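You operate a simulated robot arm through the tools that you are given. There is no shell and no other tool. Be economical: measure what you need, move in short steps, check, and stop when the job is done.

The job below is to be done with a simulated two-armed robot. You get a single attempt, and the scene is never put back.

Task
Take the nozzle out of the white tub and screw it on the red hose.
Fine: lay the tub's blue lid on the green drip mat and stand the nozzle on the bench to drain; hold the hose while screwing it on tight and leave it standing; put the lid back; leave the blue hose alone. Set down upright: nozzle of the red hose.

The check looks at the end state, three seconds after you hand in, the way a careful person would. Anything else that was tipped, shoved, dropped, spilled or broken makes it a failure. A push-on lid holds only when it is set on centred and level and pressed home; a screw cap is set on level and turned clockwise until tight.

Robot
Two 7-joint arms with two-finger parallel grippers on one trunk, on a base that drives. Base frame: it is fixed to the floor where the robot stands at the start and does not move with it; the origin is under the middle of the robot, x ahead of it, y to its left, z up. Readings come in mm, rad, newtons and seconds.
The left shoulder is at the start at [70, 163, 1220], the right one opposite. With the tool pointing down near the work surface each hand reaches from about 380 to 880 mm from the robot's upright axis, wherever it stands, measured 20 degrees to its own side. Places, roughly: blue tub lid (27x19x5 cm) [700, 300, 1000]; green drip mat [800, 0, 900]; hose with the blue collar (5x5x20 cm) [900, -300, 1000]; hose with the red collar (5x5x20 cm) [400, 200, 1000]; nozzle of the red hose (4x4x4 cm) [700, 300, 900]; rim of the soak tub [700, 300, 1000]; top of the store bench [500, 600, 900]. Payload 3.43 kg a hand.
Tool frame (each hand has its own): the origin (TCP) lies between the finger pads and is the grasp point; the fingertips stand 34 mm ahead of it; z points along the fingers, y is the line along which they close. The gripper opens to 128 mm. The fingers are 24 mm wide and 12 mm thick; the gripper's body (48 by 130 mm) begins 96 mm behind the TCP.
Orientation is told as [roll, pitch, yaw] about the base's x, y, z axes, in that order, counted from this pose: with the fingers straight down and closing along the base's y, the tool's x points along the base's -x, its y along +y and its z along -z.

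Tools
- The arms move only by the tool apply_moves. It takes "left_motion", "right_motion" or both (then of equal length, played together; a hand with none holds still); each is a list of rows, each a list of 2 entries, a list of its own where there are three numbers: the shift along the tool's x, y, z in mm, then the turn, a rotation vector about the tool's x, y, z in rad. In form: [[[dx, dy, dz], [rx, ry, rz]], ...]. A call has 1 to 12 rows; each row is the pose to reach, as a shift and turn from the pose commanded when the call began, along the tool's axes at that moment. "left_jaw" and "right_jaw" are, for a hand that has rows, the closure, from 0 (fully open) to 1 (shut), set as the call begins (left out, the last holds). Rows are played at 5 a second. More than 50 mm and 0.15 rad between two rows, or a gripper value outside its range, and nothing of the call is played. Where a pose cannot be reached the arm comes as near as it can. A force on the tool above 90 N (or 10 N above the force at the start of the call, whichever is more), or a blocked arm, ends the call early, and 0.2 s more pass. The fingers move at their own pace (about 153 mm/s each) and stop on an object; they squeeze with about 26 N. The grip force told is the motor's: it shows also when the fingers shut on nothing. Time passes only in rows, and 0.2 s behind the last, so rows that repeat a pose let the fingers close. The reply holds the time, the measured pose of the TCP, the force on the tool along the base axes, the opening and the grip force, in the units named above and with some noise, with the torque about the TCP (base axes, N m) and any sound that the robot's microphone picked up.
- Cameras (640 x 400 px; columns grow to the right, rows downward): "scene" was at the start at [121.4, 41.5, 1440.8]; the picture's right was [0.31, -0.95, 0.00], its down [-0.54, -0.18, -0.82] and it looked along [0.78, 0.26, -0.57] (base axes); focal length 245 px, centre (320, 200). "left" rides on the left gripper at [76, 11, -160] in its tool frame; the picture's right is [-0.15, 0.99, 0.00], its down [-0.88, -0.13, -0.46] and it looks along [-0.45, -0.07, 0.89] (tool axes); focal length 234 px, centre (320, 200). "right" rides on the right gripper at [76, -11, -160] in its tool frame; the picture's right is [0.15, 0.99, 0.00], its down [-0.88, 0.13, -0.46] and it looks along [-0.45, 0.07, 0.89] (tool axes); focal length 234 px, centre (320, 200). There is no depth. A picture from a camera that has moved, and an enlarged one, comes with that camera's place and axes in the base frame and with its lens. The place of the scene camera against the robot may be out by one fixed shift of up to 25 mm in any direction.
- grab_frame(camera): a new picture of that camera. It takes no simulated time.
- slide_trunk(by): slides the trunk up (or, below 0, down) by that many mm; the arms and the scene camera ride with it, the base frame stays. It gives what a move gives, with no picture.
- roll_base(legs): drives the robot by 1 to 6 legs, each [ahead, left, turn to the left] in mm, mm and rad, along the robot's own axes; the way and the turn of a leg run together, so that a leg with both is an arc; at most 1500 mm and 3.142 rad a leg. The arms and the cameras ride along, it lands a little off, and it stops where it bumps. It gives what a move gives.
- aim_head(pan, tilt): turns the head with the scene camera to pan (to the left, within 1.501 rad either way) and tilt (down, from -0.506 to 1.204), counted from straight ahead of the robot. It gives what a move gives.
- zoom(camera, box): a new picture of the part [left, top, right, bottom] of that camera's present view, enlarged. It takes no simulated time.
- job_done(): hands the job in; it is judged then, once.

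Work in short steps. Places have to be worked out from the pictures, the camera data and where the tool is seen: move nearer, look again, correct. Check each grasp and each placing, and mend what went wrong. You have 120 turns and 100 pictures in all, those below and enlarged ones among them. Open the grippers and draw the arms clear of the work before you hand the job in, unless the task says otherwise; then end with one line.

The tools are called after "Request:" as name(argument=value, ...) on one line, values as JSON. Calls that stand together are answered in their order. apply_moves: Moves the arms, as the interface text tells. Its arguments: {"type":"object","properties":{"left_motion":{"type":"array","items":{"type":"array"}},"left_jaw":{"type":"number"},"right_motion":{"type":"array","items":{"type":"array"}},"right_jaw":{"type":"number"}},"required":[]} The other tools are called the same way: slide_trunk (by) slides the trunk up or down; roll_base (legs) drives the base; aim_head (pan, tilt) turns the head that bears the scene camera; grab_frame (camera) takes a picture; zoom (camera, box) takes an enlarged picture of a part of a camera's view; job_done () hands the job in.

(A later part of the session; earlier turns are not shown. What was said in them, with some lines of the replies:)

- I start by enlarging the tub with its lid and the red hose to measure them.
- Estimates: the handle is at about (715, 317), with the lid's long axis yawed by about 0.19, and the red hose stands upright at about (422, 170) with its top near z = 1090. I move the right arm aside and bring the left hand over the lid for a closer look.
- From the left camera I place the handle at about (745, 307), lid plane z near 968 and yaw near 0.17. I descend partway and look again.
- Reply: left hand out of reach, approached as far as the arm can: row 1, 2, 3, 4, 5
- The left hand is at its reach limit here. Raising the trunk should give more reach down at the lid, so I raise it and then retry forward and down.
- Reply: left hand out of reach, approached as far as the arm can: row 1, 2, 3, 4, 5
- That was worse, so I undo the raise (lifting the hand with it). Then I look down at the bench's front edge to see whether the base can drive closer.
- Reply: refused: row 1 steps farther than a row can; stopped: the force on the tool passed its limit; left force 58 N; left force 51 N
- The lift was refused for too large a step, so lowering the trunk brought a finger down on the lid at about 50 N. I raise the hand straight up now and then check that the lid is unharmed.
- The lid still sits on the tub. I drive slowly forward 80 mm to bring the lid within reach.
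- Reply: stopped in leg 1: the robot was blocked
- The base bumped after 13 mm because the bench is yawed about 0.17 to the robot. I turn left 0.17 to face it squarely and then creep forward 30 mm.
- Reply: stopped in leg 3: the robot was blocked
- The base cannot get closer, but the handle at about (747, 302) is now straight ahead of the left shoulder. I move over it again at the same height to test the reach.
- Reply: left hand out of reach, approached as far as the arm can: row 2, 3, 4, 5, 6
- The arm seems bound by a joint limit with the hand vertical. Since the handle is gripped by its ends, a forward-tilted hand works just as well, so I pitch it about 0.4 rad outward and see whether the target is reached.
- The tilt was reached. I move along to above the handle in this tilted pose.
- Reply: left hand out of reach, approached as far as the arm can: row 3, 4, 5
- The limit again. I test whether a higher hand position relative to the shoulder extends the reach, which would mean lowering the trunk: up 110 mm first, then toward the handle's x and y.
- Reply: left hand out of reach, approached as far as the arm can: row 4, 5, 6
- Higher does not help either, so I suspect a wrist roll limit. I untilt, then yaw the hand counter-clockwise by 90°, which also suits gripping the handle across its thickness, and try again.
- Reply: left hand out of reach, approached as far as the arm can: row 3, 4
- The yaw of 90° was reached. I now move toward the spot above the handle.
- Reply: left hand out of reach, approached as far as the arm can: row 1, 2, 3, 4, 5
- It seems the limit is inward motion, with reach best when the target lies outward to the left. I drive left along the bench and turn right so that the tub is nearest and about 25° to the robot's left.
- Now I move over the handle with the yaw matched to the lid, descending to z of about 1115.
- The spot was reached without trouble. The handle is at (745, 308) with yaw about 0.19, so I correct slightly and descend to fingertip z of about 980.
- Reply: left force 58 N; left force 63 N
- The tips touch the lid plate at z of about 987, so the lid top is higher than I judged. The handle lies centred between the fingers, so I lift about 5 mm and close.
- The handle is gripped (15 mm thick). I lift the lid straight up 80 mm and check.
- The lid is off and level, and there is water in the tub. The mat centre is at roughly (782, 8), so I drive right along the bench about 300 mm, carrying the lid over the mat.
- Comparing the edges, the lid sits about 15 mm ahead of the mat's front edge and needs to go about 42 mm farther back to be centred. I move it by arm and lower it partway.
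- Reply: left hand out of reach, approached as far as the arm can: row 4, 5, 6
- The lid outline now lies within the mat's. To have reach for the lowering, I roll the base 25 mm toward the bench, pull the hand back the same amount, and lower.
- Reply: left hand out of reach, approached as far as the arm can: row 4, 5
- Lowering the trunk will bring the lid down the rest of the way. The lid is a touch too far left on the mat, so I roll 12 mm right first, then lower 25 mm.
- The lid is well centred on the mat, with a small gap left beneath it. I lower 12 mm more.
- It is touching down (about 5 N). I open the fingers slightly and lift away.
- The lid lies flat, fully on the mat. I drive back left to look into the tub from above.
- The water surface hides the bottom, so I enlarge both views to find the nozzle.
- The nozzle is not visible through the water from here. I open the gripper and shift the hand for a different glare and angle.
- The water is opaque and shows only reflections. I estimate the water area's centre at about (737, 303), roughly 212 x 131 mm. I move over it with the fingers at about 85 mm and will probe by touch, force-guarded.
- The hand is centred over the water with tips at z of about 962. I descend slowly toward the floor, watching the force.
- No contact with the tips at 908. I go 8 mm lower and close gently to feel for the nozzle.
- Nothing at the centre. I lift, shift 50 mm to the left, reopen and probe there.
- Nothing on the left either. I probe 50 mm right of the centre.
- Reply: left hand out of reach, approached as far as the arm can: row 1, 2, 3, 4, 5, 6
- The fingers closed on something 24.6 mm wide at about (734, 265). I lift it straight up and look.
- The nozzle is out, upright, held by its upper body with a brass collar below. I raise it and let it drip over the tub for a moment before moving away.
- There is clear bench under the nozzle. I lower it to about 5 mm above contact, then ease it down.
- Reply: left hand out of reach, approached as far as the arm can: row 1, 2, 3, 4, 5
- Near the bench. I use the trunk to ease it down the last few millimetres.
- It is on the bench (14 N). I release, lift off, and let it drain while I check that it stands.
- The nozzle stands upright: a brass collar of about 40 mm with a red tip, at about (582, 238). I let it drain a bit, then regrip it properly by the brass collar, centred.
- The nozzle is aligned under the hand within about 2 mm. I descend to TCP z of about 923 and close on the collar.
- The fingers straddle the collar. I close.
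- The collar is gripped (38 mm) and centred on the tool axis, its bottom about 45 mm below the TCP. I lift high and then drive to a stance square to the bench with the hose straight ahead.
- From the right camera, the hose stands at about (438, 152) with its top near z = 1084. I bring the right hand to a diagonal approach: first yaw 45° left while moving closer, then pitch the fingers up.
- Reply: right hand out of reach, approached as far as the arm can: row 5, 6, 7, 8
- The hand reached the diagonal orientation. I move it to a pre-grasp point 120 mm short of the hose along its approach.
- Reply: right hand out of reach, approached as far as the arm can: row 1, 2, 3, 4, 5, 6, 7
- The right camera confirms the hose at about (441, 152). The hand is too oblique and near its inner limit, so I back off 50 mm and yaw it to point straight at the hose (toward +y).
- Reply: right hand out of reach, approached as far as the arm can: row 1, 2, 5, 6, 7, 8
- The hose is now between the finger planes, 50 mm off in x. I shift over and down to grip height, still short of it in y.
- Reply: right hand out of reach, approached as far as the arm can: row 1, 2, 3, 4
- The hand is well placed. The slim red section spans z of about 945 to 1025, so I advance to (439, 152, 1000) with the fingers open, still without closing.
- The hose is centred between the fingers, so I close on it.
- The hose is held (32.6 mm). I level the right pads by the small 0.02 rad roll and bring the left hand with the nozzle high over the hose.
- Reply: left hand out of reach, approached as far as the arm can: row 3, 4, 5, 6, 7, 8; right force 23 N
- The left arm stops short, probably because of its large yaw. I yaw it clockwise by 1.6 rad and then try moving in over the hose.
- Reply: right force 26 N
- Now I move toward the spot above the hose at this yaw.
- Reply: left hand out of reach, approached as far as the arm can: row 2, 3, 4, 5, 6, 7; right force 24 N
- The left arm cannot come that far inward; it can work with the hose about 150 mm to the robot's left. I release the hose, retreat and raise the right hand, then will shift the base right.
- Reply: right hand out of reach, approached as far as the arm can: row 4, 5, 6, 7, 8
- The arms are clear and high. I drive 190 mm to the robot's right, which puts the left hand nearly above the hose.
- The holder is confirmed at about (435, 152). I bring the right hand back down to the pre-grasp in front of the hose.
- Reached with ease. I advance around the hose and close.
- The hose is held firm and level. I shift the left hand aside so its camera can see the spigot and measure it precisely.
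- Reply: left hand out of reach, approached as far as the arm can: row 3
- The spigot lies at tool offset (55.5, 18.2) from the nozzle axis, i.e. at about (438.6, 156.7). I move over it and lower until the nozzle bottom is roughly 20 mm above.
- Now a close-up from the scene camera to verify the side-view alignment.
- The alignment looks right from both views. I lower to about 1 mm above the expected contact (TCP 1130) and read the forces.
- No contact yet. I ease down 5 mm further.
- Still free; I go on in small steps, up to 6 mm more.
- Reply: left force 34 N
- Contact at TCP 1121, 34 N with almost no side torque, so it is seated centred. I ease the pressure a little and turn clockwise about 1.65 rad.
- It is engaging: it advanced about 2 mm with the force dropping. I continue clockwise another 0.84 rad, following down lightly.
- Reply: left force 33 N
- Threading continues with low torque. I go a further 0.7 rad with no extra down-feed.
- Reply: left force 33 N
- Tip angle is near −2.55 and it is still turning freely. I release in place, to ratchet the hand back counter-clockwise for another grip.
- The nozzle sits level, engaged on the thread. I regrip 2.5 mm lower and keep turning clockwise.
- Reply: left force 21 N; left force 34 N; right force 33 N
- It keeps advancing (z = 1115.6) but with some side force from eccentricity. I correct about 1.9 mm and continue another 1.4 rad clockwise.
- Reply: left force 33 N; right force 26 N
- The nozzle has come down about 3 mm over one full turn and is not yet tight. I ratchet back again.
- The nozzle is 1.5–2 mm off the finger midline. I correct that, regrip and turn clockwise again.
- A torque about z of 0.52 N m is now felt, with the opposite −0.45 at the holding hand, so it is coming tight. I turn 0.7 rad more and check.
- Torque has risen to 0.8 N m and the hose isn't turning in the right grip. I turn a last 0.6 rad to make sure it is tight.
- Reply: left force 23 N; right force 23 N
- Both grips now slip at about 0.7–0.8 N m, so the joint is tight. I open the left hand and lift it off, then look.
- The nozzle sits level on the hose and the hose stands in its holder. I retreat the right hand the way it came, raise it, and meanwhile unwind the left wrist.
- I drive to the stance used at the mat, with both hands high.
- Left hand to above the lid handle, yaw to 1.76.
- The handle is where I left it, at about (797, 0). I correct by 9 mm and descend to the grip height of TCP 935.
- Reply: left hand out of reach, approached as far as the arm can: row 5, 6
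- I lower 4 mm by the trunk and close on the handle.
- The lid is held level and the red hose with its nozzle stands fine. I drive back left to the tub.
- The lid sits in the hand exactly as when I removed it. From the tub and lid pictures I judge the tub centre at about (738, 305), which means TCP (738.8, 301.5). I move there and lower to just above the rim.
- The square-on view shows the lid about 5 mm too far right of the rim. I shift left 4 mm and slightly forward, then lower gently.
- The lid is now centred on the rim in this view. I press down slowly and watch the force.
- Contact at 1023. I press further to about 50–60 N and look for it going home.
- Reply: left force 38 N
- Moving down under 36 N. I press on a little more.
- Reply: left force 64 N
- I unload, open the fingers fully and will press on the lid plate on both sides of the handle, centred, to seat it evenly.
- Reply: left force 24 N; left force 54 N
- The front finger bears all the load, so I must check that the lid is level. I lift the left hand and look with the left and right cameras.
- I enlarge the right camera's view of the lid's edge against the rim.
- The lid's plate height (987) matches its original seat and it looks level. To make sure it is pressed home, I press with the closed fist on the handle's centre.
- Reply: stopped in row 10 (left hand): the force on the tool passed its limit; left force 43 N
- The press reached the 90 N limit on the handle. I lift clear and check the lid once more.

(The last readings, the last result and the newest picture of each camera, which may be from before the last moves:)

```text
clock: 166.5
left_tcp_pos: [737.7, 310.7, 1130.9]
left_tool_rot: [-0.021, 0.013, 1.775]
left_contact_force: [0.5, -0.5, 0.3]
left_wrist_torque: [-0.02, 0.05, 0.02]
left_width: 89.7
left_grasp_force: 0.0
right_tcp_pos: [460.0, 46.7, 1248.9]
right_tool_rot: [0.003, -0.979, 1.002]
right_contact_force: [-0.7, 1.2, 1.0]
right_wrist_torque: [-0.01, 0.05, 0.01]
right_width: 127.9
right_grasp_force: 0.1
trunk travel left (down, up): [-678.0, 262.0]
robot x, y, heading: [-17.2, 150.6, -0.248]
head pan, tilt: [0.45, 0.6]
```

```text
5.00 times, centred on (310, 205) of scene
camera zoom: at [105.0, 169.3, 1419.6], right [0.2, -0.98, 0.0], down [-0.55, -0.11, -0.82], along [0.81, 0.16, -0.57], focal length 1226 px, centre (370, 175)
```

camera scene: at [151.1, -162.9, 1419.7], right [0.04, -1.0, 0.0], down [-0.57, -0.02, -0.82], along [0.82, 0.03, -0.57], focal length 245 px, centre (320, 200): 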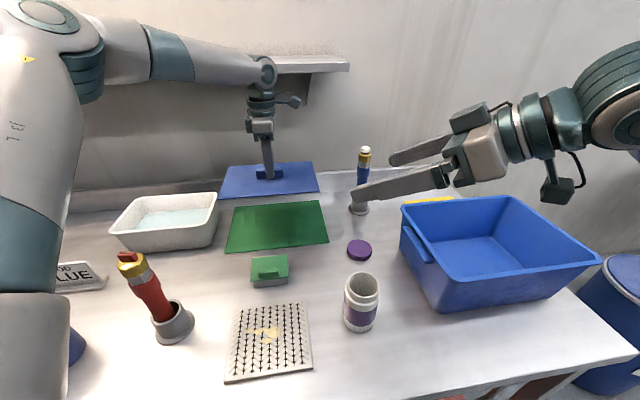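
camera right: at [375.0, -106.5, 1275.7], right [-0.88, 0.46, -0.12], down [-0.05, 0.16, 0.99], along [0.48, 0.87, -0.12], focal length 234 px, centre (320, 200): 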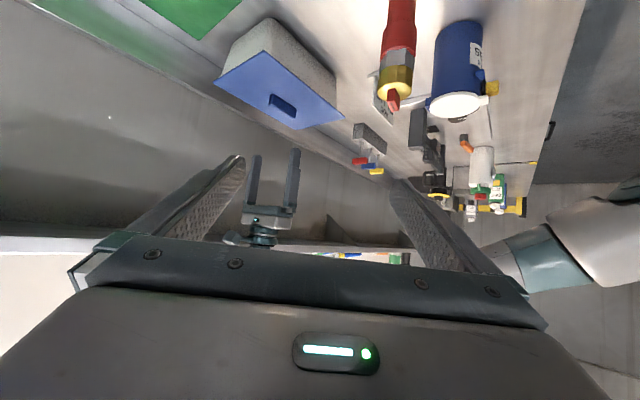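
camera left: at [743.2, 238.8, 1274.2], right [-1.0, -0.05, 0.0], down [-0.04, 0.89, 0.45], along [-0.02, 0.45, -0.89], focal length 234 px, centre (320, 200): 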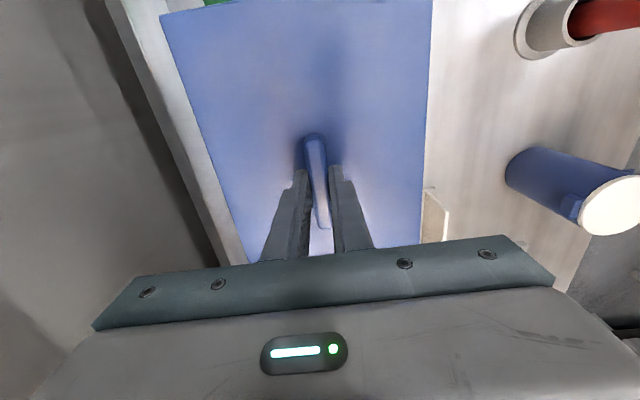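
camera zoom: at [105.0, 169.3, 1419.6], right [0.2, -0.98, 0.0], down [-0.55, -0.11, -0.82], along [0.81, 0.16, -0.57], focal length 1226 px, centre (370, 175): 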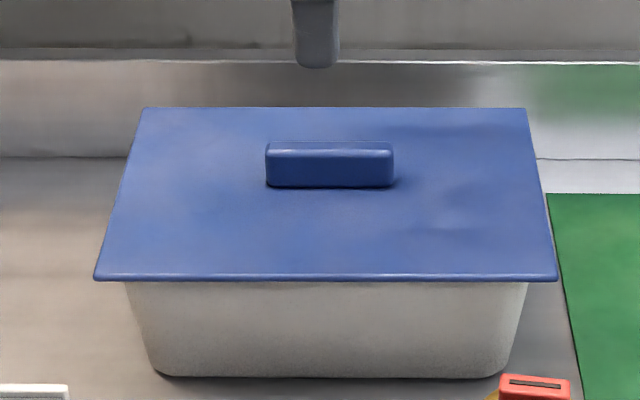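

The press centred the lid (edges now symmetric on the tub, level). One more two-finger press on the plate to verify its height and seat.

Request:
apply_moves(left_motion=[[[0, 0, 40], [0.02, 0.012, 0]], [[0, 0, 75], [0.02, 0.012, 0]], [[0, 0, 97], [0.02, 0.012, 0]], [[0, 0, 97], [0.02, 0.012, 0]]], left_jaw=0)

Request:
apply_moves(left_motion=[[[0, 0, 4], [0, 0, 0]], [[0, 0, 8], [0, 0, 0]], [[0, 0, 12], [0, 0, 0]], [[0, 0, 16], [0, 0, 0]], [[0, 0, 20], [0, 0, 0]], [[0, 0, 24], [0, 0, 0]], [[0, 0, 24], [0, 0, 0]]])

```text
clock: 167.5
left_tcp_pos: [738.9, 308.6, 1035.6]
left_tool_rot: [-0.042, 0.024, 1.775]
left_contact_force: [-0.5, 0.7, -0.8]
left_wrist_torque: [0.02, 0.0, -0.04]
left_width: 127.8
left_grasp_force: 0.0
right_tcp_pos: [459.5, 47.4, 1249.4]
right_tool_rot: [-0.002, -0.98, 1.003]
right_contact_force: [-0.6, -0.1, -0.1]
right_wrist_torque: [0.01, 0.01, -0.01]
right_width: 128.1
right_grasp_force: 0.0
trunk travel left (down, up): [-678.0, 262.0]
robot x, y, heading: [-21.9, 149.2, -0.256]
head pan, tilt: [0.45, 0.6]
```

```text
clock: 169.1
left_tcp_pos: [736.5, 306.2, 1023.5]
left_tool_rot: [-0.059, 0.032, 1.776]
left_contact_force: [0.4, 16.6, 78.9]
left_wrist_torque: [0.28, 5.12, -0.98]
left_width: 122.7
left_grasp_force: 0.0
right_tcp_pos: [451.7, 47.5, 1253.3]
right_tool_rot: [-0.013, -0.983, 1.013]
right_contact_force: [0.4, 0.4, -0.7]
right_wrist_torque: [0.01, 0.0, -0.04]
right_width: 128.0
right_grasp_force: 0.1
trunk travel left (down, up): [-678.0, 262.0]
robot x, y, heading: [-17.7, 149.8, -0.252]
head pan, tilt: [0.45, 0.6]
```

The front edge is at the same height as at the start (985.7), so it is home. I tilt the other way and press the back side likewise.

Request:
apply_moves(left_motion=[[[0, 0, -15], [0, 0, 0]], [[0, 0, -28], [-0.05, -0.03, 0]], [[0, 0, -28], [-0.09, -0.05, 0]], [[0, 0, -28], [-0.09, -0.05, 0]]])

Request:
apply_moves(left_motion=[[[0, 0, 5], [0, 0, 0]], [[0, 0, 10], [0, 0, 0]], [[0, 0, 15], [0, 0, 0]], [[0, 0, 20], [0, 0, 0]], [[0, 0, 20], [0, 0, 0]]])

```text
clock: 170.1
left_tcp_pos: [741.5, 308.5, 1036.2]
left_tool_rot: [0.048, -0.026, 1.775]
left_contact_force: [0.4, 0.0, -0.2]
left_wrist_torque: [-0.01, 0.0, -0.01]
left_width: 128.1
left_grasp_force: 0.1
right_tcp_pos: [460.7, 46.7, 1249.0]
right_tool_rot: [0.0, -0.981, 1.003]
right_contact_force: [-0.9, -0.4, 0.2]
right_wrist_torque: [0.0, -0.02, 0.01]
right_width: 127.6
right_grasp_force: 0.1
trunk travel left (down, up): [-678.0, 262.0]
robot x, y, heading: [-21.2, 149.4, -0.255]
head pan, tilt: [0.45, 0.6]
```

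```text
clock: 171.3
left_tcp_pos: [739.0, 307.3, 1024.0]
left_tool_rot: [0.042, -0.023, 1.774]
left_contact_force: [7.6, 1.1, 22.6]
left_wrist_torque: [0.14, -1.85, 0.05]
left_width: 128.0
left_grasp_force: 0.1
right_tcp_pos: [458.9, 46.3, 1250.1]
right_tool_rot: [-0.002, -0.983, 1.006]
right_contact_force: [-0.3, -1.5, -1.0]
right_wrist_torque: [0.03, -0.02, -0.01]
right_width: 127.7
right_grasp_force: 0.1
trunk travel left (down, up): [-678.0, 262.0]
robot x, y, heading: [-16.6, 151.2, -0.251]
head pan, tilt: [0.45, 0.6]
```

Back side contacts at about 987. I press it more firmly.

Request:
apply_moves(left_motion=[[[0, 0, 4], [0, 0, 0]], [[0, 0, 8], [0, 0, 0]], [[0, 0, 11], [0, 0, 0]], [[0, 0, 11], [0, 0, 0]]])

```text
clock: 172.3
left_tcp_pos: [737.3, 306.4, 1021.9]
left_tool_rot: [0.027, -0.017, 1.777]
left_contact_force: [17.9, 6.5, 67.3]
left_wrist_torque: [0.72, -5.21, 0.3]
left_width: 128.1
left_grasp_force: 0.1
right_tcp_pos: [453.4, 46.0, 1252.1]
right_tool_rot: [-0.01, -0.984, 1.01]
right_contact_force: [0.3, 0.2, 0.3]
right_wrist_torque: [-0.02, 0.01, 0.01]
right_width: 127.8
right_grasp_force: 0.1
trunk travel left (down, up): [-678.0, 262.0]
robot x, y, heading: [-21.3, 151.8, -0.251]
head pan, tilt: [0.45, 0.6]
```

Back and front are level at about 986, so the lid is home. I lift away, open both hands and back the robot off.

Request:
apply_moves(left_motion=[[[0, 0, -25], [0, 0, 0]], [[0, 0, -65], [0, 0, 0]], [[0, 0, -110], [0, 0, 0]], [[0, 0, -155], [0, 0, 0]], [[0, 0, -190], [0, 0, 0]], [[0, 0, -190], [0, 0, 0]]], left_jaw=0)

Request:
roll_base(legs=[[-160, 0, 0]])

Request:
grab_frame(camera="scene")

```text
clock: 173.7
left_tcp_pos: [747.4, 305.7, 1197.3]
left_tool_rot: [0.049, -0.026, 1.776]
left_contact_force: [-0.1, 1.2, 0.2]
left_wrist_torque: [0.02, 0.01, 0.02]
left_width: 128.0
left_grasp_force: 0.0
right_tcp_pos: [459.3, 47.3, 1249.1]
right_tool_rot: [0.0, -0.982, 1.004]
right_contact_force: [-0.4, 0.2, 0.0]
right_wrist_torque: [0.01, -0.01, -0.02]
right_width: 127.9
right_grasp_force: 0.1
trunk travel left (down, up): [-678.0, 262.0]
robot x, y, heading: [-20.7, 152.5, -0.251]
head pan, tilt: [0.45, 0.6]
```

```text
clock: 175.1
left_tcp_pos: [592.8, 349.9, 1196.5]
left_tool_rot: [0.048, -0.027, 1.781]
left_contact_force: [-0.1, 0.8, -0.6]
left_wrist_torque: [0.0, 0.0, -0.04]
left_width: 128.1
left_grasp_force: 0.0
right_tcp_pos: [306.5, 89.7, 1248.9]
right_tool_rot: [0.001, -0.98, 1.007]
right_contact_force: [0.8, -0.1, -0.8]
right_wrist_torque: [0.02, -0.04, -0.01]
right_width: 128.0
right_grasp_force: 0.0
trunk travel left (down, up): [-678.0, 262.0]
robot x, y, heading: [-176.9, 192.2, -0.248]
head pan, tilt: [0.45, 0.6]
```

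```text
1 pictures are left
camera scene: at [-51.0, 209.3, 1419.6], right [0.2, -0.98, 0.0], down [-0.55, -0.11, -0.82], along [0.81, 0.17, -0.57], focal length 245 px, centre (320, 200)
```

scene: 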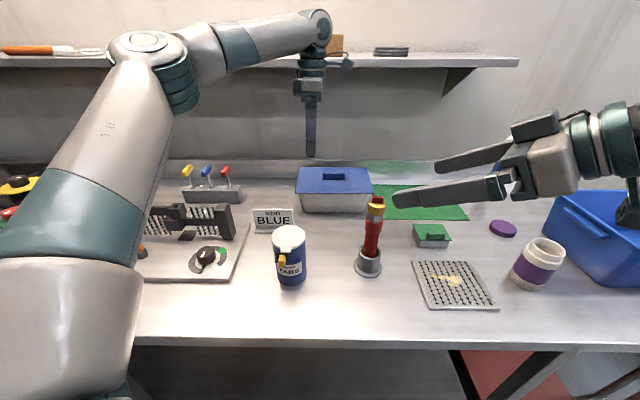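

The lid is on the tub, the red hose stands in its holder with the nozzle on, and everything else looks undisturbed with both arms clear. I hand in.

Request:
job_done()

```text
The job is handed in.
```

The nozzle is out of the tub and screwed tight onto the red hose, which stands upright in its holder. The lid is back on the tub and pressed home, and I left the blue hose alone.
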